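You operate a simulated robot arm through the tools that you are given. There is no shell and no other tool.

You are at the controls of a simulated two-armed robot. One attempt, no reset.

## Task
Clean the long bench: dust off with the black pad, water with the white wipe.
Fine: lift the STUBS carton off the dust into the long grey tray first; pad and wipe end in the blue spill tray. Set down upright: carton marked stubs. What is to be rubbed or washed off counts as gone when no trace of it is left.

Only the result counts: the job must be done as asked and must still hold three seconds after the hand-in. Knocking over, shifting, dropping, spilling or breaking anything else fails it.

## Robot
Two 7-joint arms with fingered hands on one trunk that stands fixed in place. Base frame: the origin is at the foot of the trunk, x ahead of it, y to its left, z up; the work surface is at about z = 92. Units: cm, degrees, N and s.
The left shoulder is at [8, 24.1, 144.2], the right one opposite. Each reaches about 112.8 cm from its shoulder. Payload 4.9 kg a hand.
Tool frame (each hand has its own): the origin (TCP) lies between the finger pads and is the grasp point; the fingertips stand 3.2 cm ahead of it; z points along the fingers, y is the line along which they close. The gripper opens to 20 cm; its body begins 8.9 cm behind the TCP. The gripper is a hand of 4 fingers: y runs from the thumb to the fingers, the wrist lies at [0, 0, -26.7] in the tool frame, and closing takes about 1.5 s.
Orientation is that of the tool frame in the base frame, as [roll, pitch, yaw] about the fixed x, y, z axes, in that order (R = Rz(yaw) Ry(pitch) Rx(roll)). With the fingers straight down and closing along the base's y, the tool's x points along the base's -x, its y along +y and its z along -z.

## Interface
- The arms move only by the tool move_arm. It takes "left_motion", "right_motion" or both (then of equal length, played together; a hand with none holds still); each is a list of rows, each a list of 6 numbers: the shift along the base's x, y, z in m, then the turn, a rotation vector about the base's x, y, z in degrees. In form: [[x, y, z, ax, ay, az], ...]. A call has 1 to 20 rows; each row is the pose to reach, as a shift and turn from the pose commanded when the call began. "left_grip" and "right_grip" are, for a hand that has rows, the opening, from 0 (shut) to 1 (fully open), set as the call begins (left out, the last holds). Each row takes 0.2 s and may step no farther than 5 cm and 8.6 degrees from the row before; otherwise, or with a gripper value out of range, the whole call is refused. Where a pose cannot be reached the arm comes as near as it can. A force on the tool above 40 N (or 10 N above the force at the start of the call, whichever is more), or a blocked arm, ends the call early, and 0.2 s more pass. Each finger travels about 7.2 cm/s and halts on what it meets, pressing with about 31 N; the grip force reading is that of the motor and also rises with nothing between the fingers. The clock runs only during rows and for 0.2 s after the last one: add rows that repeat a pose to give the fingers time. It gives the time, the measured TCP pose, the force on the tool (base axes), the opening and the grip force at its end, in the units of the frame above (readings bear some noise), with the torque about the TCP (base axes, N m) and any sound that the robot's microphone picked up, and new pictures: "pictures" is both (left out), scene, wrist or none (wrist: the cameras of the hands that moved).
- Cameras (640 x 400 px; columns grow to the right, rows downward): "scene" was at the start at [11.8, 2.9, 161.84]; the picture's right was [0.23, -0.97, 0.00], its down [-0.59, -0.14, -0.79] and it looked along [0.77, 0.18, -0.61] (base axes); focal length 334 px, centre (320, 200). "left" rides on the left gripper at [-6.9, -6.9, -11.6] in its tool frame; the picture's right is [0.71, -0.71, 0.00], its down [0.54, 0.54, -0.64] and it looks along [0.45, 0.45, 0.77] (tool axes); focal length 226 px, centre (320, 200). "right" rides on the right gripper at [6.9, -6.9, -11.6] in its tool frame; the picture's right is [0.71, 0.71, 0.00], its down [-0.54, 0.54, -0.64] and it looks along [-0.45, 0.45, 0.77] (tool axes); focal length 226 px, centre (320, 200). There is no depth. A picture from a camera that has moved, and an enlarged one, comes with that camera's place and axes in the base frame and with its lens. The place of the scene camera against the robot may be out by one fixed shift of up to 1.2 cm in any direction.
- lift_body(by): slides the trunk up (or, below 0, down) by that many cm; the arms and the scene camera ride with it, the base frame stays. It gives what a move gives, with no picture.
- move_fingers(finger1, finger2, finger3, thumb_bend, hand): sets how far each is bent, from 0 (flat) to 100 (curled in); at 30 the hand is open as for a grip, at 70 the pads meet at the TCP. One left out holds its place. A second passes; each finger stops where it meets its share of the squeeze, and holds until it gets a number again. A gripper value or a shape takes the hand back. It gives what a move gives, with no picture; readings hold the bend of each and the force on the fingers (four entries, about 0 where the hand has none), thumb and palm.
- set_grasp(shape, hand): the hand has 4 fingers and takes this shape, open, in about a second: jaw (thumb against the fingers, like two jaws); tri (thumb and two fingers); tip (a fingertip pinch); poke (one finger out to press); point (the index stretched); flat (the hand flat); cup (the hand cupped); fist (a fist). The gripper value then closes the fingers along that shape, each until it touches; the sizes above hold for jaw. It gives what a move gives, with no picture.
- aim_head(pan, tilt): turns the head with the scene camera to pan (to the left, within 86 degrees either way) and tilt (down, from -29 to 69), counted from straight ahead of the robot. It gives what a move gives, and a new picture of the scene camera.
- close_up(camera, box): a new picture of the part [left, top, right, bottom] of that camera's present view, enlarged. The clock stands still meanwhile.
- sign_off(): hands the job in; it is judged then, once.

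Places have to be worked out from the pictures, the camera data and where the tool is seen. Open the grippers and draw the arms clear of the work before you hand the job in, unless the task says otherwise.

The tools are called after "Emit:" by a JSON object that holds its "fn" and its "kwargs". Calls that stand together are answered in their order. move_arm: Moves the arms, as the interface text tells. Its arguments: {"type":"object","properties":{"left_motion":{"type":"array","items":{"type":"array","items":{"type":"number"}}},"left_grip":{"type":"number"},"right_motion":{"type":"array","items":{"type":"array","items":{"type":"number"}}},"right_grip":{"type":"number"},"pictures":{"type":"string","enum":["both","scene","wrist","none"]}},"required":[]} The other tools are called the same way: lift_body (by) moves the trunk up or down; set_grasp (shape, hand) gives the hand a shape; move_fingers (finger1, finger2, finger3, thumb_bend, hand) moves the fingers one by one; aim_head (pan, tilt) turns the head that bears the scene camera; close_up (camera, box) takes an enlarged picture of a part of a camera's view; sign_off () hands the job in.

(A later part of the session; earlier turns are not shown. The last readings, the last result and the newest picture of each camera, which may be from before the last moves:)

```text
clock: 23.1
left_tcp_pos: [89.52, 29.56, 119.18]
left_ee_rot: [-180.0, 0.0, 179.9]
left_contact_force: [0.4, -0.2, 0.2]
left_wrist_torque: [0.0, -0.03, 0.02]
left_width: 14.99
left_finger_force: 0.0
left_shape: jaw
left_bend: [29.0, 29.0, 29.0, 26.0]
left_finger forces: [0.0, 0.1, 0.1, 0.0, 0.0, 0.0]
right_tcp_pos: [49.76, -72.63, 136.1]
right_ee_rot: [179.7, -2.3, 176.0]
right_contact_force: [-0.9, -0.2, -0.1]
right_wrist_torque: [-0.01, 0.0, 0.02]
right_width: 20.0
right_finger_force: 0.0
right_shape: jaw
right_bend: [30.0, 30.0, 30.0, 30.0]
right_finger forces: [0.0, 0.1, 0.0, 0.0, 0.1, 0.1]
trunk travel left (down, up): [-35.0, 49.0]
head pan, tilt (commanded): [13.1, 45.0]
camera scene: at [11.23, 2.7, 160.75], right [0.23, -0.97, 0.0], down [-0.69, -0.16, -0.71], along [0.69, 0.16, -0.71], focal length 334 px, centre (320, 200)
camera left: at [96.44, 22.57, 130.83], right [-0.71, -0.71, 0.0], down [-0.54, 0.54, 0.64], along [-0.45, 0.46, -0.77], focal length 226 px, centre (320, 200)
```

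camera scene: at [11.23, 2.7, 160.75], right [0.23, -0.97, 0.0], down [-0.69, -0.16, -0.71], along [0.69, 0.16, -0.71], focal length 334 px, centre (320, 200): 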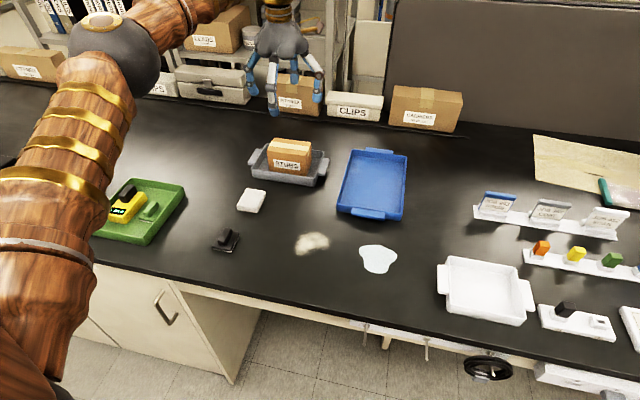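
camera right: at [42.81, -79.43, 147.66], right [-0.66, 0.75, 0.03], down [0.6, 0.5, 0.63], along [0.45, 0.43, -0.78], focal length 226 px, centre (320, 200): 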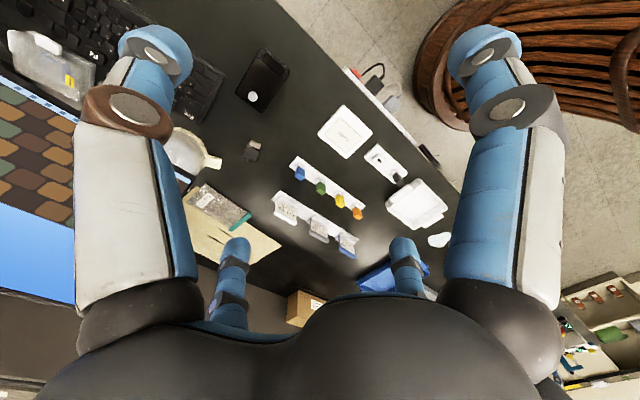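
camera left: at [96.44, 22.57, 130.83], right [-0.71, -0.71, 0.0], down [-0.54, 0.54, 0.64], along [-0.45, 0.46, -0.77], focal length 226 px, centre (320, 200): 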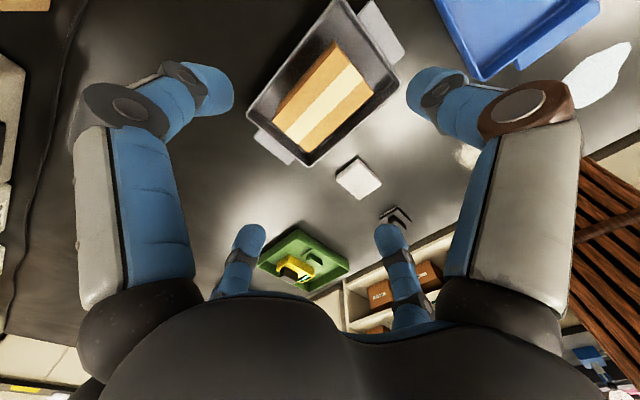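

The carton stands upright in the grey tray. Next the black pad: moving the left hand to hover above it at about (57.2, 36.8).

Emit:
{"fn": "move_arm", "kwargs": {"left_motion": [[-0.04, 0.009, 0.0, 0, 0, 0], [-0.08, 0.018, 0.0, 0, 0, 0], [-0.12, 0.027, 0.0, 0, 0, 0], [-0.16, 0.036, 0.0, 0, 0, 0], [-0.2, 0.045, -0.01, 0, 0, 0], [-0.24, 0.054, -0.02, 0, 0, 0], [-0.28, 0.063, -0.03, 0, 0, 0], [-0.31, 0.07, -0.04, 0, 0, 0], [-0.322, 0.072, -0.06, 0, 0, 0], [-0.322, 0.072, -0.06, 0, 0, 0]], "left_grip": 0.6, "pictures": "both"}}

Emit:
{"fn": "close_up", "kwargs": {"camera": "left", "box": [240, 20, 400, 160]}}

Emit:
{"fn": "close_up", "kwargs": {"camera": "scene", "box": [180, 180, 340, 280]}}

```text
clock: 25.3
left_tcp_pos: [57.23, 36.91, 113.11]
left_ee_rot: [-180.0, 0.0, -179.9]
left_contact_force: [-0.8, -0.4, -0.4]
left_wrist_torque: [0.02, -0.02, -0.03]
left_width: 12.05
left_finger_force: 0.1
left_shape: jaw
left_bend: [34.0, 34.0, 34.0, 32.0]
left_finger forces: [0.0, 0.0, 0.1, 0.1, 0.1, 0.1]
right_tcp_pos: [49.79, -72.53, 136.13]
right_ee_rot: [179.7, -2.3, 176.2]
right_contact_force: [0.7, -0.3, -0.2]
right_wrist_torque: [0.03, 0.01, 0.0]
right_width: 20.0
right_finger_force: 0.0
right_shape: jaw
right_bend: [30.0, 30.0, 30.0, 30.0]
right_finger forces: [0.1, 0.0, 0.0, 0.1, 0.1, 0.1]
trunk travel left (down, up): [-35.0, 49.0]
head pan, tilt (commanded): [13.1, 45.0]
camera scene: at [11.3, 2.73, 160.75], right [0.23, -0.97, 0.0], down [-0.69, -0.16, -0.71], along [0.69, 0.16, -0.71], focal length 334 px, centre (320, 200)
camera left: at [64.24, 29.77, 124.82], right [-0.71, -0.71, 0.0], down [-0.54, 0.54, 0.64], along [-0.45, 0.46, -0.77], focal length 226 px, centre (320, 200)
```

scene: 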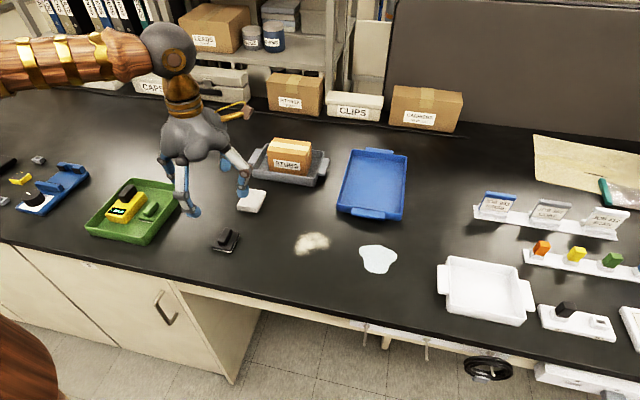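
left: 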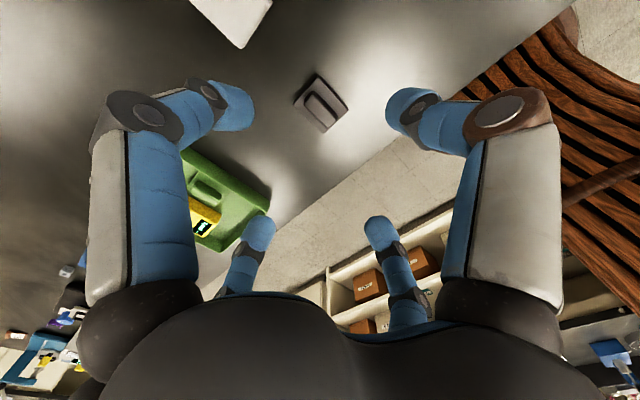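

```text
2.86 times, centred on (320, 90) of left
camera zoom: at [64.24, 29.77, 124.82], right [-0.71, -0.71, 0.0], down [-0.54, 0.54, 0.64], along [-0.45, 0.46, -0.77], focal length 646 px, centre (320, 514)
```

zoom: 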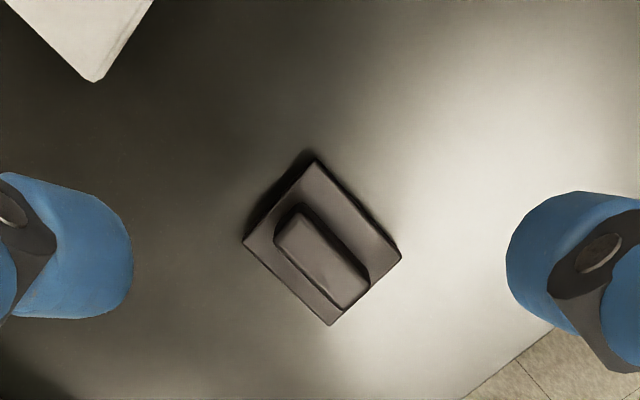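

```text
4.00 times, centred on (260, 230) of scene
camera zoom: at [11.3, 2.73, 160.75], right [0.23, -0.97, 0.0], down [-0.69, -0.16, -0.71], along [0.69, 0.16, -0.71], focal length 1336 px, centre (560, 80)
```

zoom: 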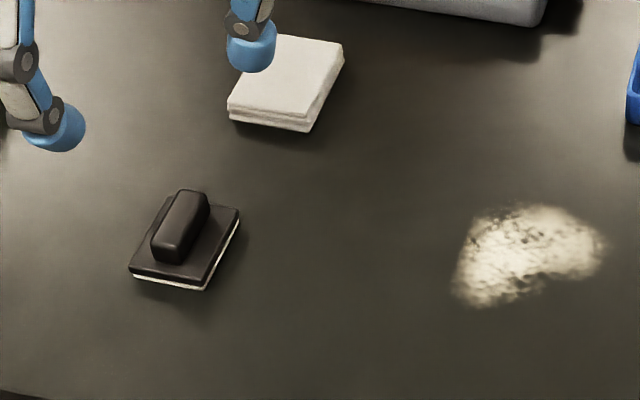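

The pad's base spans x 54.2–60, y 34.3–39.1, with a handle about 1.8 × 4.3 cm centred at (57.2, 36.7), from z≈93.2 to 95.7. The dust spans roughly x 57–66, y 10.5–20. I'm descending over the handle with the fingers at half opening.

Emit:
{"fn": "move_arm", "kwargs": {"left_motion": [[-0.001, -0.002, -0.04, 0, 0, 0], [-0.001, -0.002, -0.08, 0, 0, 0], [-0.001, -0.002, -0.115, 0, 0, 0], [-0.001, -0.002, -0.14, 0, 0, 0], [-0.001, -0.002, -0.155, 0, 0, 0], [-0.001, -0.002, -0.16, 0, 0, 0], [-0.001, -0.002, -0.16, 0, 0, 0]], "left_grip": 0.45, "pictures": "both"}}

Emit:
{"fn": "close_up", "kwargs": {"camera": "left", "box": [200, 40, 440, 280]}}

Emit:
{"fn": "close_up", "kwargs": {"camera": "scene", "box": [170, 170, 290, 270]}}

```text
clock: 26.9
left_tcp_pos: [57.31, 36.54, 97.19]
left_ee_rot: [180.0, 0.0, 179.9]
left_contact_force: [-0.9, 0.3, 0.1]
left_wrist_torque: [0.0, 0.04, 0.01]
left_width: 9.01
left_finger_force: 0.2
left_shape: jaw
left_bend: [40.0, 40.0, 40.0, 38.0]
left_finger forces: [0.0, 0.1, 0.0, 0.1, 0.0, 0.0]
right_tcp_pos: [49.83, -72.55, 135.96]
right_ee_rot: [179.8, -2.3, 176.1]
right_contact_force: [-0.1, 0.3, 0.0]
right_wrist_torque: [-0.01, 0.02, 0.02]
right_width: 20.01
right_finger_force: 0.0
right_shape: jaw
right_bend: [30.0, 30.0, 30.0, 30.0]
right_finger forces: [0.0, 0.1, 0.0, 0.0, 0.0, 0.1]
trunk travel left (down, up): [-35.0, 49.0]
head pan, tilt (commanded): [13.1, 45.0]
camera scene: at [11.3, 2.76, 160.75], right [0.23, -0.97, 0.0], down [-0.69, -0.16, -0.71], along [0.69, 0.16, -0.71], focal length 334 px, centre (320, 200)
camera left: at [64.18, 29.6, 108.85], right [-0.71, -0.71, 0.0], down [-0.54, 0.54, 0.64], along [-0.46, 0.45, -0.77], focal length 226 px, centre (320, 200)
```

scene: 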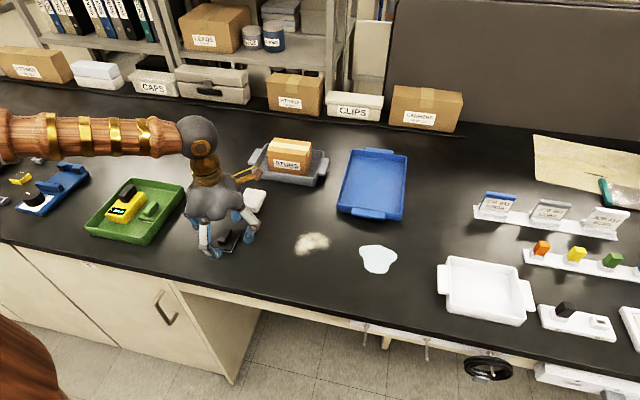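
left: 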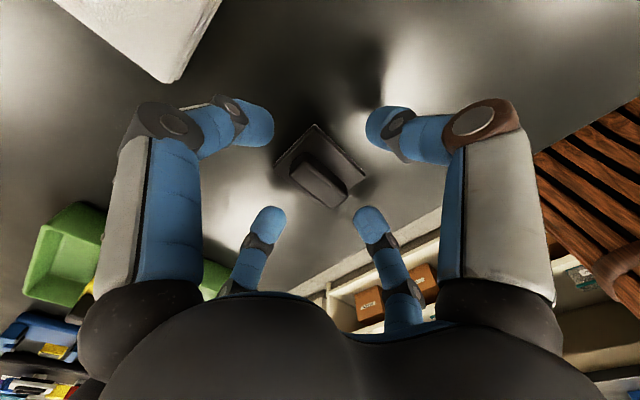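

```text
1.67 times, centred on (320, 160) of left
camera zoom: at [64.18, 29.6, 108.85], right [-0.71, -0.71, 0.0], down [-0.54, 0.54, 0.64], along [-0.46, 0.45, -0.77], focal length 377 px, centre (320, 267)
```

zoom: 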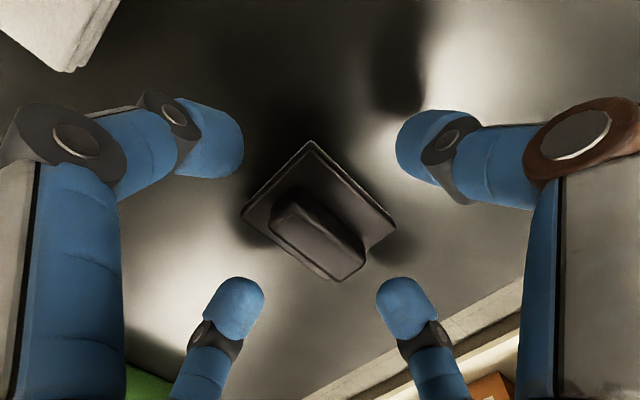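

```text
4.00 times, centred on (230, 220) of scene
camera zoom: at [11.3, 2.76, 160.75], right [0.23, -0.97, 0.0], down [-0.69, -0.16, -0.71], along [0.69, 0.16, -0.71], focal length 1336 px, centre (680, 120)
```

zoom: 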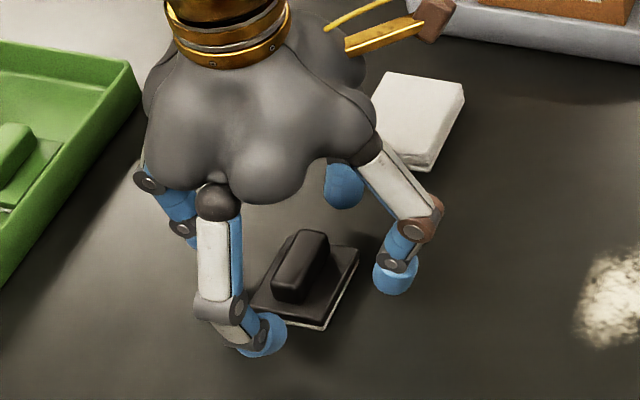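

The handle sits centred between the four fingertips, which hang just above the base plate. I'll lower by 3 mm, then close.

Emit:
{"fn": "move_arm", "kwargs": {"left_motion": [[0, 0, -0.003, 0, 0, 0], [0, 0, -0.003, 0, 0, 0], [0, 0, -0.003, 0, 0, 0], [0, 0, -0.003, 0, 0, 0], [0, 0, -0.003, 0, 0, 0], [0, 0, -0.003, 0, 0, 0], [0, 0, -0.003, 0, 0, 0], [0, 0, -0.003, 0, 0, 0]], "left_grip": 0.0, "pictures": "both"}}

Emit:
{"fn": "close_up", "kwargs": {"camera": "left", "box": [200, 40, 440, 280]}}

Emit:
{"fn": "close_up", "kwargs": {"camera": "scene", "box": [170, 170, 290, 270]}}

```text
clock: 28.7
left_tcp_pos: [57.12, 36.58, 96.78]
left_ee_rot: [180.0, 0.0, 180.0]
left_contact_force: [0.1, 0.4, -0.5]
left_wrist_torque: [0.01, 0.02, 0.02]
left_width: 2.23
left_finger_force: 30.9
left_shape: jaw
left_bend: [54.0, 76.0, 54.0, 66.0]
left_finger forces: [27.5, 27.7, 27.5, 0.0, 27.5, 0.0]
right_tcp_pos: [49.84, -72.55, 135.98]
right_ee_rot: [179.7, -2.4, 176.2]
right_contact_force: [0.2, -0.4, -0.4]
right_wrist_torque: [-0.02, 0.02, 0.0]
right_width: 19.99
right_finger_force: 0.0
right_shape: jaw
right_bend: [30.0, 30.0, 30.0, 30.0]
right_finger forces: [0.0, 0.1, 0.0, 0.1, 0.0, 0.0]
trunk travel left (down, up): [-35.0, 49.0]
head pan, tilt (commanded): [13.1, 45.0]
camera scene: at [11.28, 2.75, 160.75], right [0.23, -0.97, 0.0], down [-0.69, -0.16, -0.71], along [0.69, 0.16, -0.71], focal length 334 px, centre (320, 200)
camera left: at [64.14, 29.61, 108.56], right [-0.71, -0.71, 0.0], down [-0.54, 0.54, 0.64], along [-0.45, 0.45, -0.77], focal length 226 px, centre (320, 200)
```

scene: 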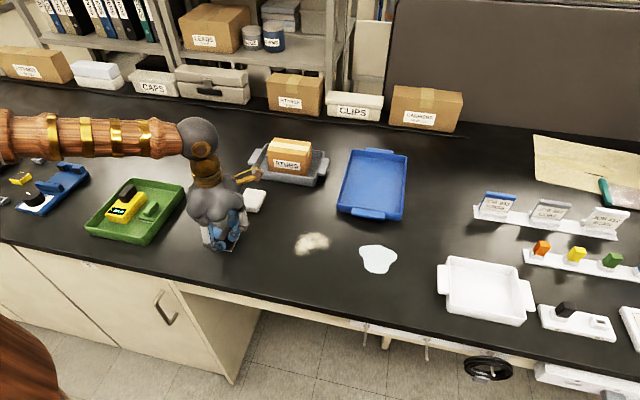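
left: 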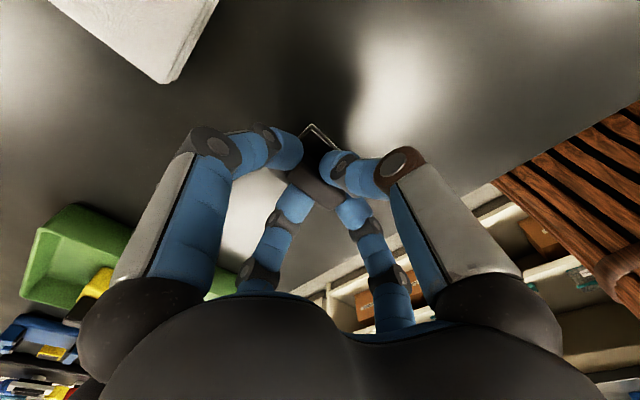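

```text
1.67 times, centred on (320, 160) of left
camera zoom: at [64.14, 29.61, 108.56], right [-0.71, -0.71, 0.0], down [-0.54, 0.54, 0.64], along [-0.45, 0.45, -0.77], focal length 377 px, centre (320, 267)
```

zoom: 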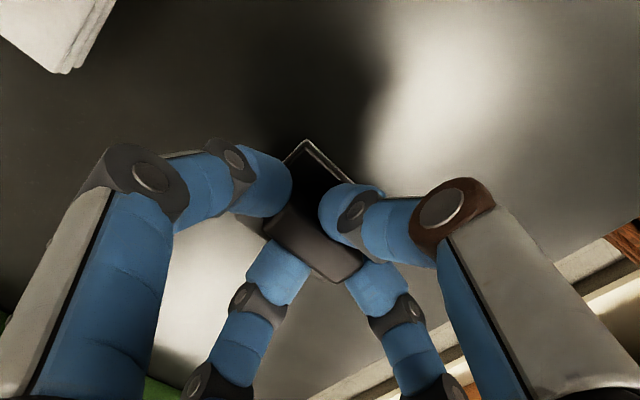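

```text
4.00 times, centred on (230, 220) of scene
camera zoom: at [11.28, 2.75, 160.75], right [0.23, -0.97, 0.0], down [-0.69, -0.16, -0.71], along [0.69, 0.16, -0.71], focal length 1336 px, centre (680, 120)
```

zoom: 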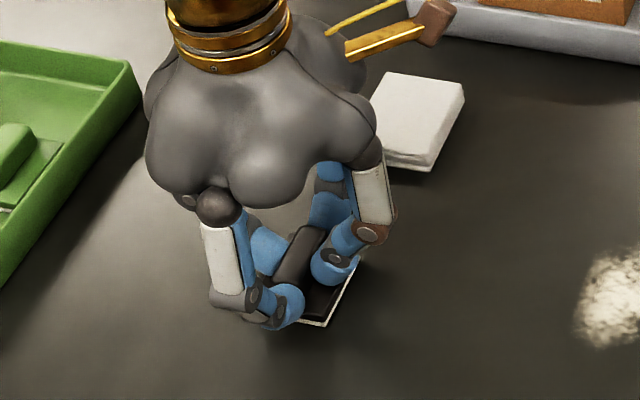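

All four fingers grip the handle with about 27.5 N each. Lifting the pad a few centimetres to check the hold.

Emit:
{"fn": "move_arm", "kwargs": {"left_motion": [[0, 0, 0.01, 0, 0, 0], [0, 0, 0.03, 0, 0, 0], [0, 0, 0.05, 0, 0, 0], [0, 0, 0.06, 0, 0, 0], [0, 0, 0.06, 0, 0, 0]], "pictures": "both"}}

Emit:
{"fn": "close_up", "kwargs": {"camera": "scene", "box": [170, 150, 290, 270]}}

Emit:
{"fn": "close_up", "kwargs": {"camera": "left", "box": [200, 40, 440, 280]}}

```text
clock: 29.9
left_tcp_pos: [57.29, 36.69, 102.73]
left_ee_rot: [-179.9, 0.0, -180.0]
left_contact_force: [0.2, 0.6, -1.3]
left_wrist_torque: [0.0, 0.0, -0.03]
left_width: 2.22
left_finger_force: 30.9
left_shape: jaw
left_bend: [54.0, 76.0, 54.0, 66.0]
left_finger forces: [27.4, 27.7, 27.7, 0.0, 27.6, 0.1]
right_tcp_pos: [49.86, -72.55, 135.98]
right_ee_rot: [179.7, -2.3, 176.0]
right_contact_force: [0.0, 0.1, 0.3]
right_wrist_torque: [0.03, 0.02, 0.02]
right_width: 20.01
right_finger_force: 0.1
right_shape: jaw
right_bend: [30.0, 30.0, 30.0, 30.0]
right_finger forces: [0.1, 0.1, 0.1, 0.0, 0.1, 0.0]
trunk travel left (down, up): [-35.0, 49.0]
head pan, tilt (commanded): [13.1, 45.0]
camera scene: at [11.3, 2.76, 160.75], right [0.23, -0.97, 0.0], down [-0.69, -0.16, -0.71], along [0.69, 0.16, -0.71], focal length 334 px, centre (320, 200)
camera left: at [64.12, 29.63, 114.51], right [-0.71, -0.71, 0.0], down [-0.54, 0.54, 0.64], along [-0.46, 0.45, -0.77], focal length 226 px, centre (320, 200)
```

scene: 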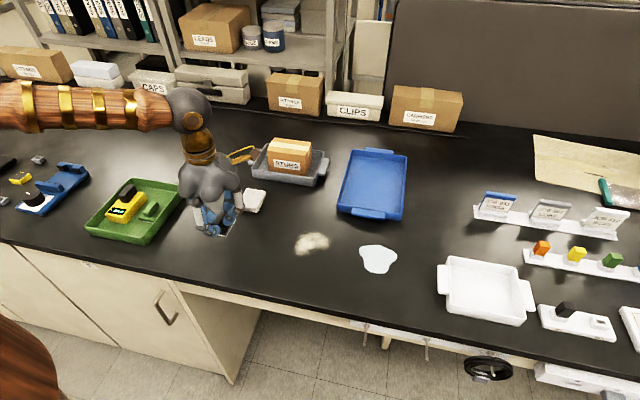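
left: 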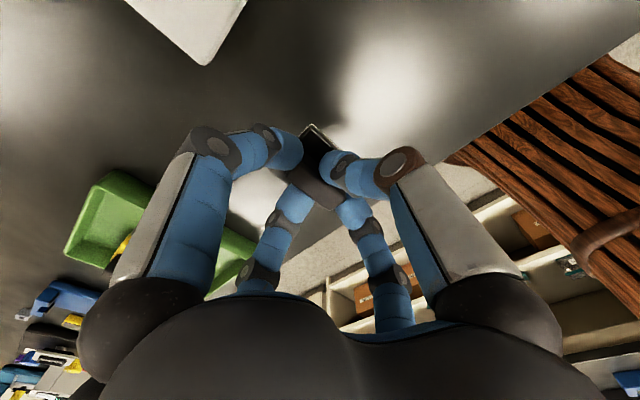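

```text
3.33 times, centred on (230, 210) of scene
camera zoom: at [11.3, 2.76, 160.75], right [0.23, -0.97, 0.0], down [-0.69, -0.16, -0.71], along [0.69, 0.16, -0.71], focal length 1114 px, centre (620, 167)
```

zoom: 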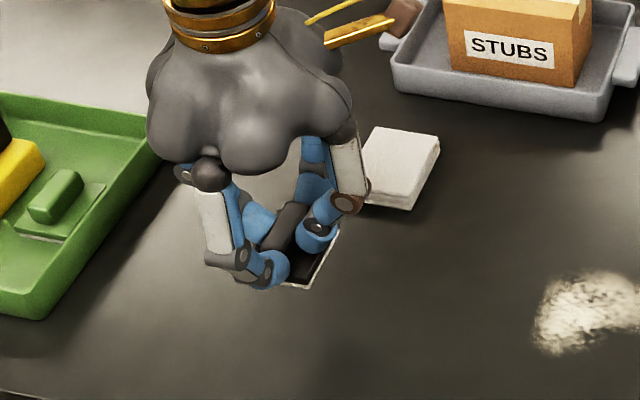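

```text
1.67 times, centred on (320, 160) of left
camera zoom: at [64.12, 29.63, 114.51], right [-0.71, -0.71, 0.0], down [-0.54, 0.54, 0.64], along [-0.46, 0.45, -0.77], focal length 377 px, centre (320, 267)
```

zoom: 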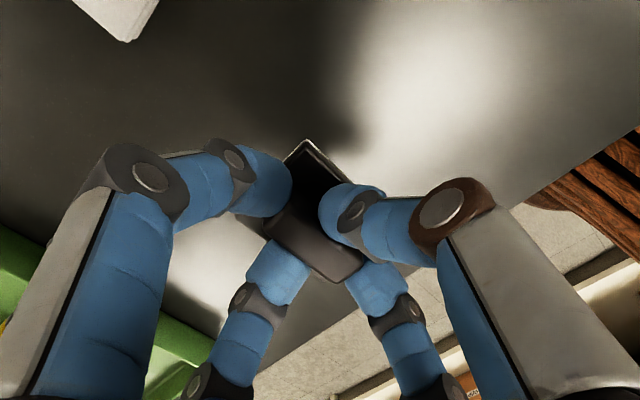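

The pad is held firmly and hangs level. Carrying it over to the dust, starting at about (57.5, 20.5), 6 cm above the bench.

Emit:
{"fn": "move_arm", "kwargs": {"left_motion": [[0, -0.03, 0, 0, 0, 0], [0, -0.065, 0, 0, 0, 0], [0.001, -0.1, 0, 0, 0, 0], [0.002, -0.135, 0, 0, 0, 0], [0.003, -0.158, -0.01, 0, 0, 0], [0.003, -0.162, -0.03, 0, 0, 0], [0.003, -0.162, -0.045, 0, 0, 0], [0.003, -0.162, -0.053, 0, 0, 0], [0.003, -0.162, -0.057, 0, 0, 0], [0.003, -0.162, -0.057, 0, 0, 0]], "pictures": "scene"}}

```text
clock: 32.1
left_tcp_pos: [57.54, 20.55, 97.16]
left_ee_rot: [179.9, 0.0, -180.0]
left_contact_force: [-0.5, 0.2, 0.4]
left_wrist_torque: [0.0, -0.01, -0.01]
left_width: 2.24
left_finger_force: 31.2
left_shape: jaw
left_bend: [54.0, 76.0, 54.0, 66.0]
left_finger forces: [27.5, 27.7, 27.5, 0.1, 27.7, 0.1]
right_tcp_pos: [49.8, -72.49, 135.99]
right_ee_rot: [179.7, -2.3, 176.1]
right_contact_force: [-0.2, 0.4, 0.9]
right_wrist_torque: [-0.01, 0.01, -0.03]
right_width: 19.98
right_finger_force: 0.0
right_shape: jaw
right_bend: [30.0, 30.0, 30.0, 30.0]
right_finger forces: [0.0, 0.1, 0.0, 0.0, 0.0, 0.0]
trunk travel left (down, up): [-35.0, 49.0]
head pan, tilt (commanded): [13.1, 45.0]
camera scene: at [11.29, 2.74, 160.75], right [0.23, -0.97, 0.0], down [-0.69, -0.16, -0.71], along [0.69, 0.16, -0.71], focal length 334 px, centre (320, 200)
```

scene: 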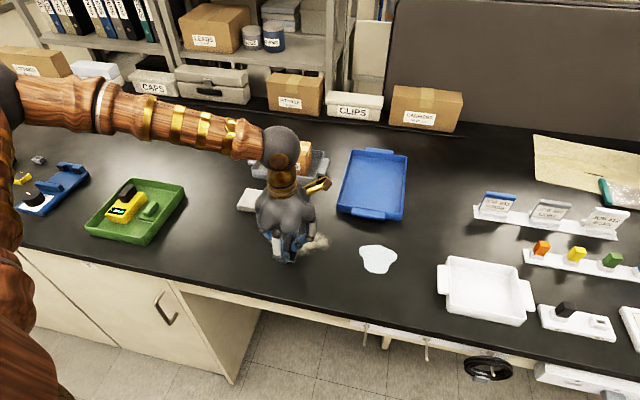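

The pad is about 3 mm above the bench beside the dust. I'll ease it down into contact and read the force.

Emit:
{"fn": "move_arm", "kwargs": {"left_motion": [[0, 0, -0.001, 0, 0, 0], [0, 0, -0.002, 0, 0, 0], [0, 0, -0.003, 0, 0, 0], [0, 0, -0.004, 0, 0, 0], [0, 0, -0.004, 0, 0, 0]], "pictures": "none"}}

```text
clock: 33.3
left_tcp_pos: [57.55, 20.52, 96.86]
left_ee_rot: [-180.0, 0.0, -180.0]
left_contact_force: [0.4, 0.4, 1.4]
left_wrist_torque: [0.05, 0.0, -0.01]
left_width: 2.25
left_finger_force: 31.5
left_shape: jaw
left_bend: [54.0, 76.0, 54.0, 66.0]
left_finger forces: [27.7, 28.1, 27.6, 0.0, 27.8, 0.0]
right_tcp_pos: [49.78, -72.56, 136.08]
right_ee_rot: [179.7, -2.3, 176.1]
right_contact_force: [0.8, 0.0, -0.1]
right_wrist_torque: [-0.03, 0.0, -0.02]
right_width: 19.99
right_finger_force: 0.1
right_shape: jaw
right_bend: [30.0, 30.0, 30.0, 30.0]
right_finger forces: [0.0, 0.0, 0.0, 0.0, 0.0, 0.1]
trunk travel left (down, up): [-35.0, 49.0]
head pan, tilt (commanded): [13.1, 45.0]
```

Light contact of about 2–3 N. I'll press 1.5 mm further.

Emit:
{"fn": "move_arm", "kwargs": {"left_motion": [[0, 0, -0.001, 0, 0, 0], [0, 0, -0.0015, 0, 0, 0], [0, 0, -0.0015, 0, 0, 0]], "pictures": "none"}}

```text
clock: 34.1
left_tcp_pos: [57.61, 20.49, 96.67]
left_ee_rot: [179.9, 0.1, 179.9]
left_contact_force: [1.4, 0.3, 13.3]
left_wrist_torque: [0.09, -0.05, 0.01]
left_width: 2.25
left_finger_force: 31.2
left_shape: jaw
left_bend: [54.0, 76.0, 54.0, 66.0]
left_finger forces: [29.7, 30.4, 29.0, 0.0, 29.9, 0.0]
right_tcp_pos: [49.59, -72.59, 136.03]
right_ee_rot: [179.8, -2.3, 176.0]
right_contact_force: [-0.2, 0.3, -0.2]
right_wrist_torque: [0.04, 0.01, 0.01]
right_width: 20.01
right_finger_force: 0.0
right_shape: jaw
right_bend: [30.0, 30.0, 30.0, 30.0]
right_finger forces: [0.0, 0.1, 0.0, 0.1, 0.0, 0.0]
trunk travel left (down, up): [-35.0, 49.0]
head pan, tilt (commanded): [13.1, 45.0]
```

About 13 N of pressing force. Now a first stroke forward in x along y≈20.5, then across to y≈18.2 and back.

Emit:
{"fn": "move_arm", "kwargs": {"left_motion": [[0.015, 0, 0, 0, 0, 0], [0.03, 0, 0, 0, 0, 0], [0.045, 0, 0, 0, 0, 0], [0.06, 0, 0, 0, 0, 0], [0.075, 0, 0, 0, 0, 0], [0.085, 0, 0, 0, 0, 0], [0.085, -0.012, 0, 0, 0, 0], [0.085, -0.023, 0, 0, 0, 0], [0.07, -0.023, 0, 0, 0, 0], [0.055, -0.023, 0, 0, 0, 0], [0.04, -0.023, 0, 0, 0, 0], [0.025, -0.023, 0, 0, 0, 0], [0.01, -0.023, 0, 0, 0, 0], [0, -0.023, 0, 0, 0, 0]], "pictures": "both"}}

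Emit:
{"fn": "close_up", "kwargs": {"camera": "scene", "box": [230, 180, 390, 290]}}

```text
clock: 37.1
left_tcp_pos: [57.34, 18.17, 96.6]
left_ee_rot: [179.9, 0.0, 180.0]
left_contact_force: [4.8, 0.5, 15.6]
left_wrist_torque: [0.08, -0.2, -0.02]
left_width: 2.28
left_finger_force: 30.9
left_shape: jaw
left_bend: [54.0, 76.0, 54.0, 66.0]
left_finger forces: [32.6, 32.3, 29.3, 0.1, 32.0, 0.1]
right_tcp_pos: [49.75, -72.62, 136.11]
right_ee_rot: [179.7, -2.3, 176.2]
right_contact_force: [-0.1, -1.3, -0.5]
right_wrist_torque: [0.0, 0.02, 0.0]
right_width: 19.98
right_finger_force: 0.2
right_shape: jaw
right_bend: [30.0, 30.0, 30.0, 30.0]
right_finger forces: [0.1, 0.1, 0.0, 0.0, 0.1, 0.0]
trunk travel left (down, up): [-35.0, 49.0]
head pan, tilt (commanded): [13.1, 45.0]
camera scene: at [11.17, 2.69, 160.76], right [0.23, -0.97, 0.0], down [-0.69, -0.16, -0.71], along [0.69, 0.16, -0.71], focal length 334 px, centre (320, 200)
camera left: at [64.33, 11.11, 108.38], right [-0.71, -0.71, 0.0], down [-0.54, 0.54, 0.64], along [-0.45, 0.46, -0.77], focal length 226 px, centre (320, 200)
```

scene: 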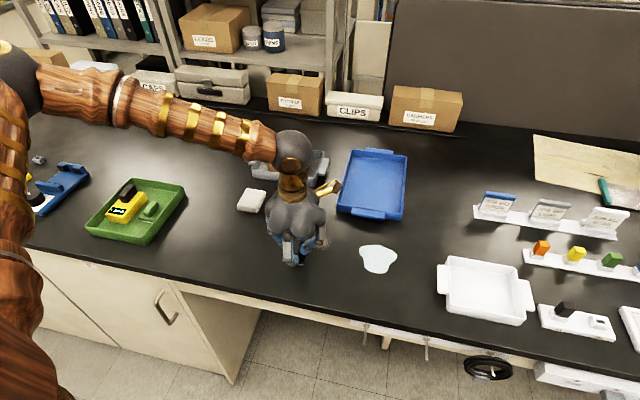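
left: 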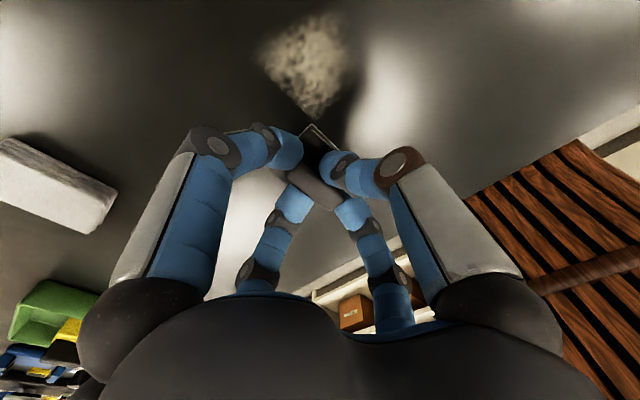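

```text
3.64 times, centred on (310, 235) of scene
camera zoom: at [11.17, 2.69, 160.76], right [0.23, -0.97, 0.0], down [-0.69, -0.16, -0.71], along [0.69, 0.16, -0.71], focal length 1215 px, centre (356, 73)
```

zoom: 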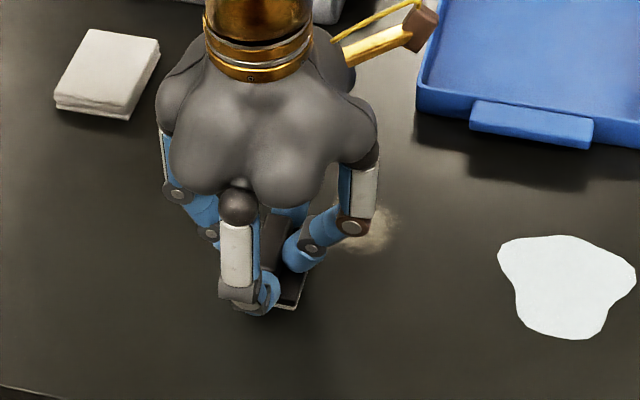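

The swept strip is clean; the dust left lies at y below about 15.7. Continuing with strokes at y≈15.9 and 13.6.

Emit:
{"fn": "move_arm", "kwargs": {"left_motion": [[0, -0.012, 0, 0, 0, 0], [0, -0.022, 0, 0, 0, 0], [0.016, -0.022, 0, 0, 0, 0], [0.032, -0.022, 0, 0, 0, 0], [0.048, -0.022, 0, 0, 0, 0], [0.064, -0.022, 0, 0, 0, 0], [0.08, -0.022, 0, 0, 0, 0], [0.09, -0.022, 0, 0, 0, 0], [0.09, -0.034, 0, 0, 0, 0], [0.09, -0.044, 0, 0, 0, 0], [0.075, -0.044, 0, 0, 0, 0], [0.06, -0.044, 0, 0, 0, 0], [0.045, -0.044, 0, 0, 0, 0], [0.03, -0.044, 0, 0, 0, 0], [0.015, -0.044, 0, 0, 0, 0], [0, -0.044, 0, 0, 0, 0]], "pictures": "wrist"}}

```text
clock: 40.5
left_tcp_pos: [57.41, 13.71, 96.7]
left_ee_rot: [180.0, -0.1, 180.0]
left_contact_force: [3.3, 0.1, 10.6]
left_wrist_torque: [0.02, -0.11, -0.02]
left_width: 2.23
left_finger_force: 31.0
left_shape: jaw
left_bend: [54.0, 76.0, 54.0, 66.0]
left_finger forces: [32.1, 31.7, 29.2, 0.1, 31.7, 0.0]
right_tcp_pos: [49.8, -72.58, 136.12]
right_ee_rot: [179.7, -2.3, 176.1]
right_contact_force: [0.0, 0.6, 0.9]
right_wrist_torque: [0.0, -0.01, 0.0]
right_width: 19.99
right_finger_force: 0.1
right_shape: jaw
right_bend: [30.0, 30.0, 30.0, 30.0]
right_finger forces: [0.1, 0.0, 0.0, 0.0, 0.0, 0.0]
trunk travel left (down, up): [-35.0, 49.0]
head pan, tilt (commanded): [13.1, 45.0]
camera left: at [64.37, 6.73, 108.39], right [-0.71, -0.71, 0.0], down [-0.54, 0.54, 0.64], along [-0.45, 0.46, -0.77], focal length 226 px, centre (320, 200)
```

left: 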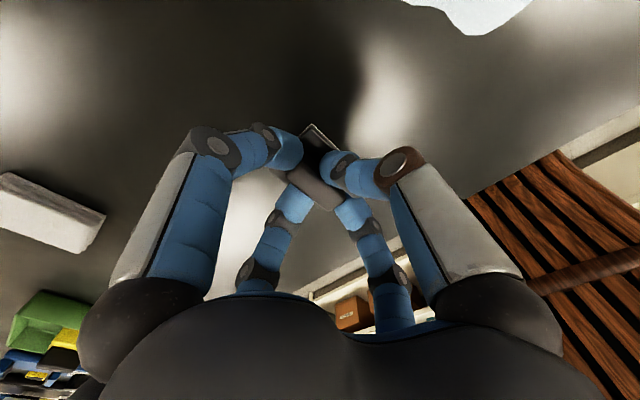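

No dust is visible in front of the pad. I'll do two more overlapping strokes at y≈11.5 and 10.2 for the faint edge, staying well clear of the puddle.

Emit:
{"fn": "move_arm", "kwargs": {"left_motion": [[0, -0.012, 0, 0, 0, 0], [0, -0.022, 0, 0, 0, 0], [0.016, -0.022, 0, 0, 0, 0], [0.032, -0.022, 0, 0, 0, 0], [0.048, -0.022, 0, 0, 0, 0], [0.064, -0.022, 0, 0, 0, 0], [0.08, -0.022, 0, 0, 0, 0], [0.092, -0.022, 0, 0, 0, 0], [0.092, -0.035, 0, 0, 0, 0], [0.077, -0.035, 0, 0, 0, 0], [0.062, -0.035, 0, 0, 0, 0], [0.047, -0.035, 0, 0, 0, 0], [0.032, -0.035, 0, 0, 0, 0], [0.017, -0.035, 0, 0, 0, 0], [0, -0.035, 0, 0, 0, 0], [-0.01, -0.035, 0, 0, 0, 0]], "pictures": "scene"}}

```text
clock: 43.9
left_tcp_pos: [56.49, 10.19, 96.72]
left_ee_rot: [-180.0, 0.0, -180.0]
left_contact_force: [5.7, 0.1, 15.2]
left_wrist_torque: [0.0, -0.18, -0.03]
left_width: 2.25
left_finger_force: 30.9
left_shape: jaw
left_bend: [54.0, 76.0, 54.0, 66.0]
left_finger forces: [32.8, 32.2, 29.0, 0.0, 32.5, 0.0]
right_tcp_pos: [49.79, -72.64, 136.09]
right_ee_rot: [179.6, -2.3, 176.1]
right_contact_force: [0.0, 0.3, 1.1]
right_wrist_torque: [0.02, 0.01, 0.02]
right_width: 20.0
right_finger_force: 0.1
right_shape: jaw
right_bend: [30.0, 30.0, 30.0, 30.0]
right_finger forces: [0.0, 0.0, 0.1, 0.0, 0.0, 0.0]
trunk travel left (down, up): [-35.0, 49.0]
head pan, tilt (commanded): [13.1, 45.0]
camera scene: at [11.21, 2.71, 160.76], right [0.23, -0.97, 0.0], down [-0.69, -0.16, -0.71], along [0.69, 0.16, -0.71], focal length 334 px, centre (320, 200)
```

scene: 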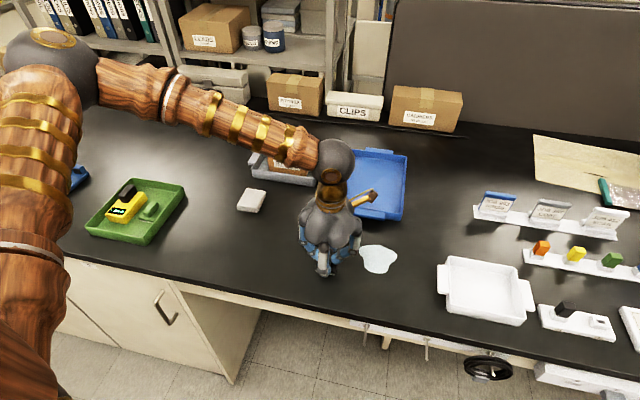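

Lifting the pad off and moving it up and back so I can inspect the dust area.

Emit:
{"fn": "move_arm", "kwargs": {"left_motion": [[0, 0, 0.01, 0, 0, 0], [0, 0, 0.04, 0, 0, 0], [0, 0, 0.08, 0, 0, 0], [0, 0.03, 0.11, 0, 0, 0], [0, 0.07, 0.13, 0, 0, 0], [0, 0.11, 0.14, 0, 0, 0], [0, 0.15, 0.14, 0, 0, 0], [0, 0.19, 0.14, 0, 0, 0], [0, 0.23, 0.14, 0, 0, 0]], "pictures": "both"}}

Emit:
{"fn": "close_up", "kwargs": {"camera": "scene", "box": [260, 190, 420, 290]}}

```text
clock: 45.9
left_tcp_pos: [56.42, 33.42, 110.56]
left_ee_rot: [-179.9, 0.0, 180.0]
left_contact_force: [-0.6, 0.4, -0.5]
left_wrist_torque: [-0.01, 0.0, 0.0]
left_width: 2.28
left_finger_force: 31.4
left_shape: jaw
left_bend: [54.0, 76.0, 54.0, 66.0]
left_finger forces: [30.0, 30.6, 29.2, 0.0, 30.5, 0.1]
right_tcp_pos: [49.68, -72.39, 136.15]
right_ee_rot: [179.8, -2.1, 176.2]
right_contact_force: [-1.0, 0.3, 0.3]
right_wrist_torque: [-0.02, -0.03, -0.01]
right_width: 19.99
right_finger_force: 0.0
right_shape: jaw
right_bend: [30.0, 30.0, 30.0, 30.0]
right_finger forces: [0.1, 0.0, 0.0, 0.1, 0.1, 0.1]
trunk travel left (down, up): [-35.0, 49.0]
head pan, tilt (commanded): [13.1, 45.0]
camera scene: at [11.18, 2.92, 160.76], right [0.23, -0.97, 0.0], down [-0.69, -0.16, -0.71], along [0.69, 0.16, -0.71], focal length 334 px, centre (320, 200)
camera left: at [63.3, 26.36, 122.33], right [-0.71, -0.71, 0.0], down [-0.54, 0.54, 0.64], along [-0.45, 0.45, -0.77], focal length 226 px, centre (320, 200)
```

scene: 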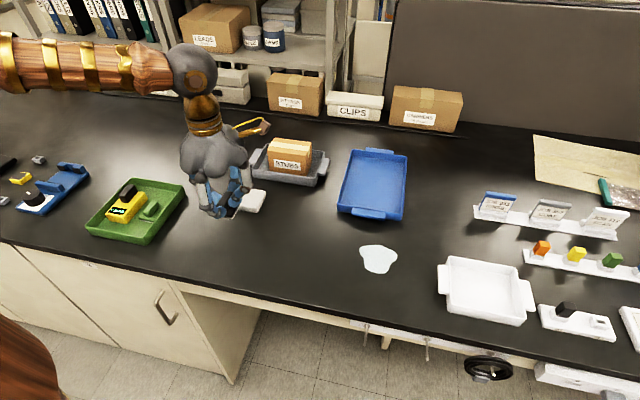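
left: 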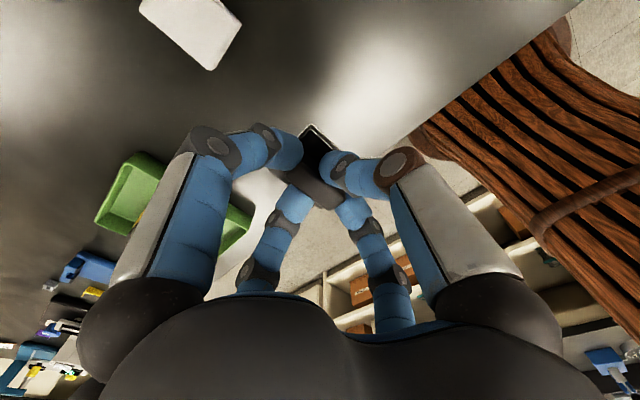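

```text
4.00 times, centred on (340, 240) of scene
camera zoom: at [11.18, 2.92, 160.76], right [0.23, -0.97, 0.0], down [-0.69, -0.16, -0.71], along [0.69, 0.16, -0.71], focal length 1336 px, centre (240, 40)
```

zoom: 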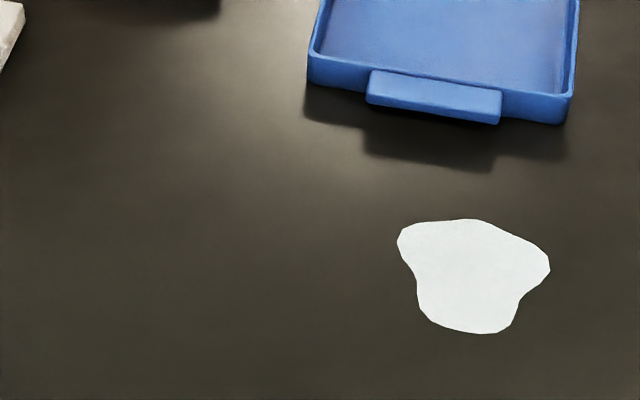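

The dust area looks clean. I'll take a tighter close-up of it to check for faint traces.

Emit:
{"fn": "close_up", "kwargs": {"camera": "scene", "box": [275, 215, 355, 270]}}

```text
7.27 times, centred on (315, 242) of scene
camera zoom: at [11.18, 2.92, 160.76], right [0.23, -0.97, 0.0], down [-0.69, -0.16, -0.71], along [0.69, 0.16, -0.71], focal length 2430 px, centre (356, -109)
```

zoom: 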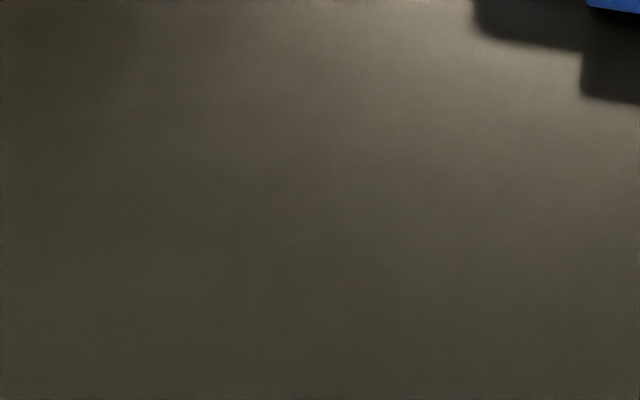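

The dust is fully gone. Now taking the pad to hover over the far half of the blue tray, at about (92.8, 2.4).

Emit:
{"fn": "move_arm", "kwargs": {"left_motion": [[0.025, -0.021, 0, 0, 0, 0], [0.058, -0.049, 0, 0, 0, 0], [0.091, -0.077, 0, 0, 0, 0], [0.124, -0.105, 0, 0, 0, 0], [0.157, -0.133, 0, 0, 0, 0], [0.19, -0.161, 0, 0, 0, 0], [0.223, -0.189, 0, 0, 0, 0], [0.256, -0.217, 0, 0, 0, 0], [0.289, -0.245, 0, 0, 0, 0], [0.322, -0.273, 0, 0, 0, 0], [0.348, -0.296, 0, 0, 0, 0], [0.363, -0.309, 0, 0, 0, 0], [0.363, -0.309, 0, 0, 0, 0]], "pictures": "both"}}

Emit:
{"fn": "close_up", "kwargs": {"camera": "left", "box": [160, 0, 480, 200]}}

```text
clock: 48.7
left_tcp_pos: [91.57, 2.78, 110.45]
left_ee_rot: [180.0, 0.0, 180.0]
left_contact_force: [-0.2, 0.4, 0.1]
left_wrist_torque: [-0.04, -0.01, 0.01]
left_width: 2.23
left_finger_force: 30.7
left_shape: jaw
left_bend: [54.0, 76.0, 54.0, 66.0]
left_finger forces: [29.1, 30.4, 27.4, 0.0, 30.4, 0.1]
left hand out of reach, approached as far as the arm can: row 12, 13
right_tcp_pos: [49.84, -72.41, 136.02]
right_ee_rot: [179.7, -2.3, 176.2]
right_contact_force: [0.9, -0.2, 0.7]
right_wrist_torque: [-0.01, 0.03, -0.01]
right_width: 19.99
right_finger_force: 0.0
right_shape: jaw
right_bend: [30.0, 30.0, 30.0, 30.0]
right_finger forces: [0.0, 0.1, 0.0, 0.1, 0.0, 0.0]
trunk travel left (down, up): [-35.0, 49.0]
head pan, tilt (commanded): [13.1, 45.0]
camera scene: at [11.29, 2.93, 160.75], right [0.23, -0.97, 0.0], down [-0.69, -0.16, -0.71], along [0.69, 0.16, -0.71], focal length 334 px, centre (320, 200)
camera left: at [98.46, -4.23, 122.19], right [-0.71, -0.71, 0.0], down [-0.54, 0.54, 0.64], along [-0.46, 0.45, -0.77], focal length 226 px, centre (320, 200)
```

scene: 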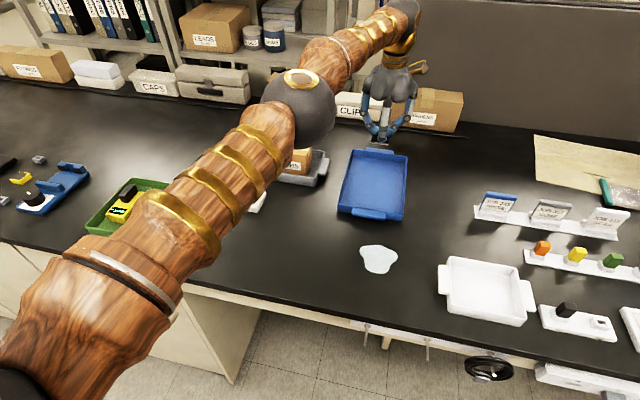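
left: 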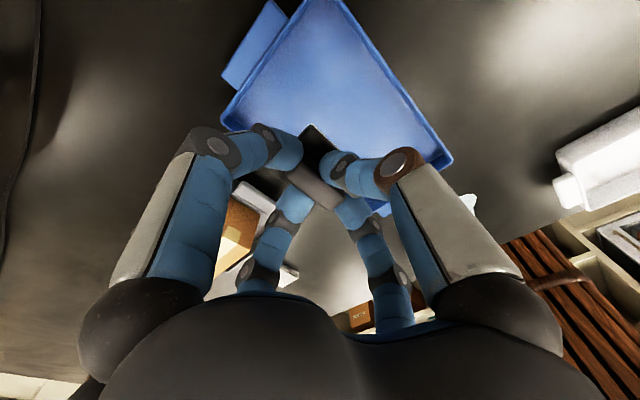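

```text
2.00 times, centred on (320, 100) of left
camera zoom: at [98.46, -4.23, 122.19], right [-0.71, -0.71, 0.0], down [-0.54, 0.54, 0.64], along [-0.46, 0.45, -0.77], focal length 452 px, centre (320, 400)
```

zoom: 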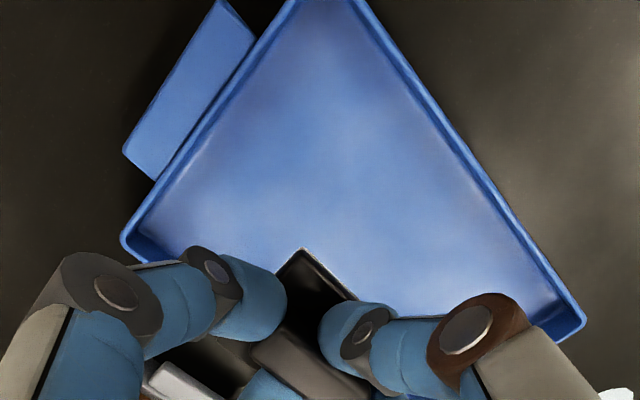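

The arm hit its reach limit at (91.6, 2.8). The wrist view puts the tray at x 74.6–99.7, y -5.8–11.2. Lowering the trunk by 10 cm will bring the pad straight down inside the tray and give more reach; the right hand is high enough for this.

Emit:
{"fn": "lift_body", "kwargs": {"by": -8}}

```text
clock: 49.9
left_tcp_pos: [91.63, 2.74, 102.59]
left_ee_rot: [180.0, 0.1, -180.0]
left_contact_force: [0.2, -0.2, -0.4]
left_wrist_torque: [-0.02, 0.03, 0.02]
left_width: 2.26
left_finger_force: 30.9
left_shape: jaw
left_bend: [54.0, 76.0, 54.0, 66.0]
left_finger forces: [29.1, 30.4, 27.3, 0.0, 30.3, 0.0]
right_tcp_pos: [49.84, -72.57, 127.99]
right_ee_rot: [179.7, -2.3, 176.1]
right_contact_force: [0.5, 0.3, 0.2]
right_wrist_torque: [-0.02, -0.01, 0.0]
right_width: 20.0
right_finger_force: 0.2
right_shape: jaw
right_bend: [30.0, 30.0, 30.0, 30.0]
right_finger forces: [0.0, 0.1, 0.1, 0.0, 0.0, 0.1]
trunk travel left (down, up): [-27.0, 57.0]
head pan, tilt (commanded): [13.1, 45.0]
```

The pad bottom is at about z 97.7, still above the rim. I'll raise the hand 5 cm while shifting to y≈5.2, then lower the trunk further for reach.

Emit:
{"fn": "move_arm", "kwargs": {"left_motion": [[-0.005, 0.01, 0.025, 0, 0, 0], [-0.01, 0.02, 0.05, 0, 0, 0], [-0.01, 0.028, 0.05, 0, 0, 0], [-0.01, 0.028, 0.05, 0, 0, 0]], "pictures": "none"}}

Emit:
{"fn": "lift_body", "kwargs": {"by": -5}}

```text
clock: 50.9
left_tcp_pos: [90.6, 5.56, 107.52]
left_ee_rot: [-180.0, 0.0, 180.0]
left_contact_force: [0.0, -0.6, -0.4]
left_wrist_torque: [0.0, 0.03, 0.0]
left_width: 2.25
left_finger_force: 30.6
left_shape: jaw
left_bend: [54.0, 76.0, 54.0, 66.0]
left_finger forces: [29.1, 30.4, 27.2, 0.0, 30.3, 0.0]
right_tcp_pos: [49.98, -72.59, 128.06]
right_ee_rot: [179.8, -2.2, 176.1]
right_contact_force: [-0.4, -0.5, 0.3]
right_wrist_torque: [-0.01, 0.0, 0.0]
right_width: 19.99
right_finger_force: 0.1
right_shape: jaw
right_bend: [30.0, 30.0, 30.0, 30.0]
right_finger forces: [0.0, 0.1, 0.0, 0.0, 0.1, 0.1]
trunk travel left (down, up): [-27.0, 57.0]
head pan, tilt (commanded): [13.1, 45.0]
```

```text
clock: 51.8
left_tcp_pos: [90.46, 5.42, 102.39]
left_ee_rot: [-180.0, 0.1, 180.0]
left_contact_force: [0.3, 0.5, -0.6]
left_wrist_torque: [0.0, -0.03, 0.01]
left_width: 2.24
left_finger_force: 31.5
left_shape: jaw
left_bend: [54.0, 76.0, 54.0, 66.0]
left_finger forces: [29.1, 30.4, 27.2, 0.0, 30.3, 0.0]
right_tcp_pos: [49.64, -72.58, 123.07]
right_ee_rot: [179.6, -2.3, 176.0]
right_contact_force: [0.7, -0.2, 0.9]
right_wrist_torque: [0.0, 0.01, 0.02]
right_width: 20.0
right_finger_force: 0.0
right_shape: jaw
right_bend: [30.0, 30.0, 30.0, 30.0]
right_finger forces: [0.0, 0.0, 0.0, 0.1, 0.0, 0.0]
trunk travel left (down, up): [-22.0, 62.0]
head pan, tilt (commanded): [13.1, 45.0]
```

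Hand at (90.5, 5.5, 102.4). Moving to (91.8, 5.2) and lowering to about 5 mm above the tray floor.

Emit:
{"fn": "move_arm", "kwargs": {"left_motion": [[0.006, -0.001, 0, 0, 0, 0], [0.012, -0.002, 0, 0, 0, 0], [0.012, -0.002, -0.015, 0, 0, 0], [0.012, -0.002, -0.03, 0, 0, 0], [0.012, -0.002, -0.038, 0, 0, 0], [0.012, -0.002, -0.043, 0, 0, 0], [0.012, -0.002, -0.043, 0, 0, 0]], "pictures": "both"}}

Emit:
{"fn": "close_up", "kwargs": {"camera": "left", "box": [160, 0, 480, 200]}}

Emit:
{"fn": "close_up", "kwargs": {"camera": "scene", "box": [300, 60, 460, 180]}}

```text
clock: 53.4
left_tcp_pos: [91.76, 5.24, 98.05]
left_ee_rot: [180.0, 0.0, 180.0]
left_contact_force: [0.1, 0.8, -0.7]
left_wrist_torque: [0.0, 0.04, 0.0]
left_width: 2.26
left_finger_force: 31.3
left_shape: jaw
left_bend: [54.0, 76.0, 54.0, 66.0]
left_finger forces: [29.1, 30.5, 27.1, 0.0, 30.3, 0.0]
right_tcp_pos: [49.71, -72.54, 123.07]
right_ee_rot: [179.7, -2.3, 176.1]
right_contact_force: [-0.5, -0.3, -0.1]
right_wrist_torque: [0.0, 0.01, 0.01]
right_width: 19.98
right_finger_force: 0.2
right_shape: jaw
right_bend: [30.0, 30.0, 30.0, 30.0]
right_finger forces: [0.0, 0.1, 0.1, 0.0, 0.0, 0.0]
trunk travel left (down, up): [-22.0, 62.0]
head pan, tilt (commanded): [13.1, 45.0]
camera scene: at [11.29, 2.72, 147.75], right [0.23, -0.97, 0.0], down [-0.69, -0.16, -0.71], along [0.69, 0.16, -0.71], focal length 334 px, centre (320, 200)
camera left: at [98.63, -1.81, 109.81], right [-0.71, -0.71, 0.0], down [-0.54, 0.54, 0.64], along [-0.45, 0.46, -0.77], focal length 226 px, centre (320, 200)
```

scene: 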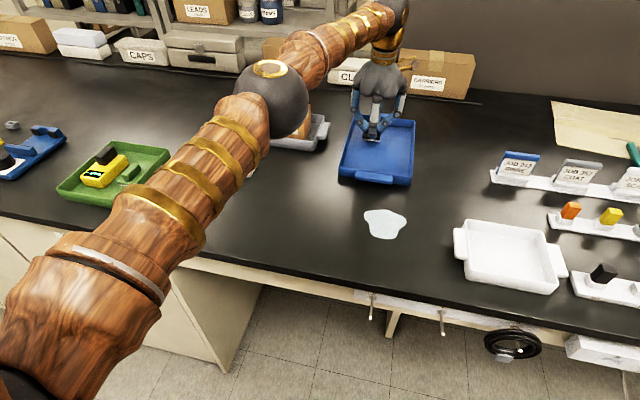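
left: 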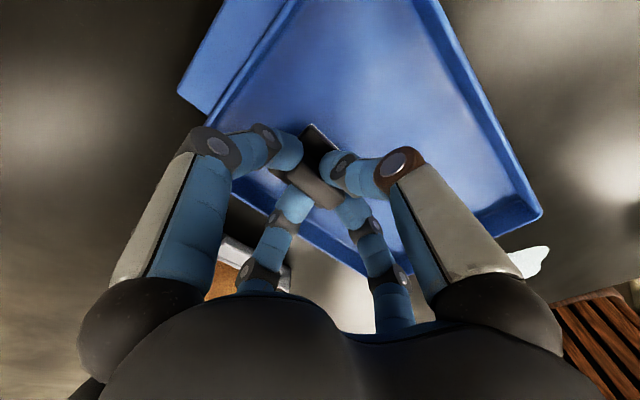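

```text
2.00 times, centred on (320, 100) of left
camera zoom: at [98.63, -1.81, 109.81], right [-0.71, -0.71, 0.0], down [-0.54, 0.54, 0.64], along [-0.45, 0.46, -0.77], focal length 452 px, centre (320, 400)
```

zoom: 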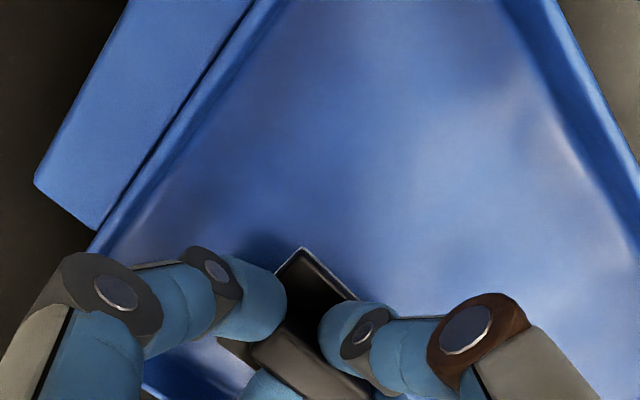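

```text
3.33 times, centred on (380, 120) of scene
camera zoom: at [11.29, 2.72, 147.75], right [0.23, -0.97, 0.0], down [-0.69, -0.16, -0.71], along [0.69, 0.16, -0.71], focal length 1114 px, centre (120, 467)
```

zoom: 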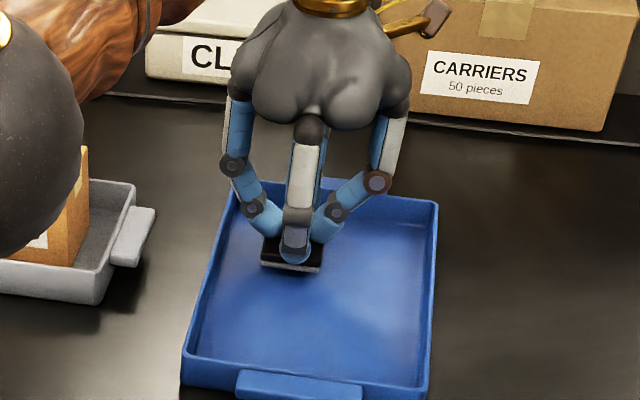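

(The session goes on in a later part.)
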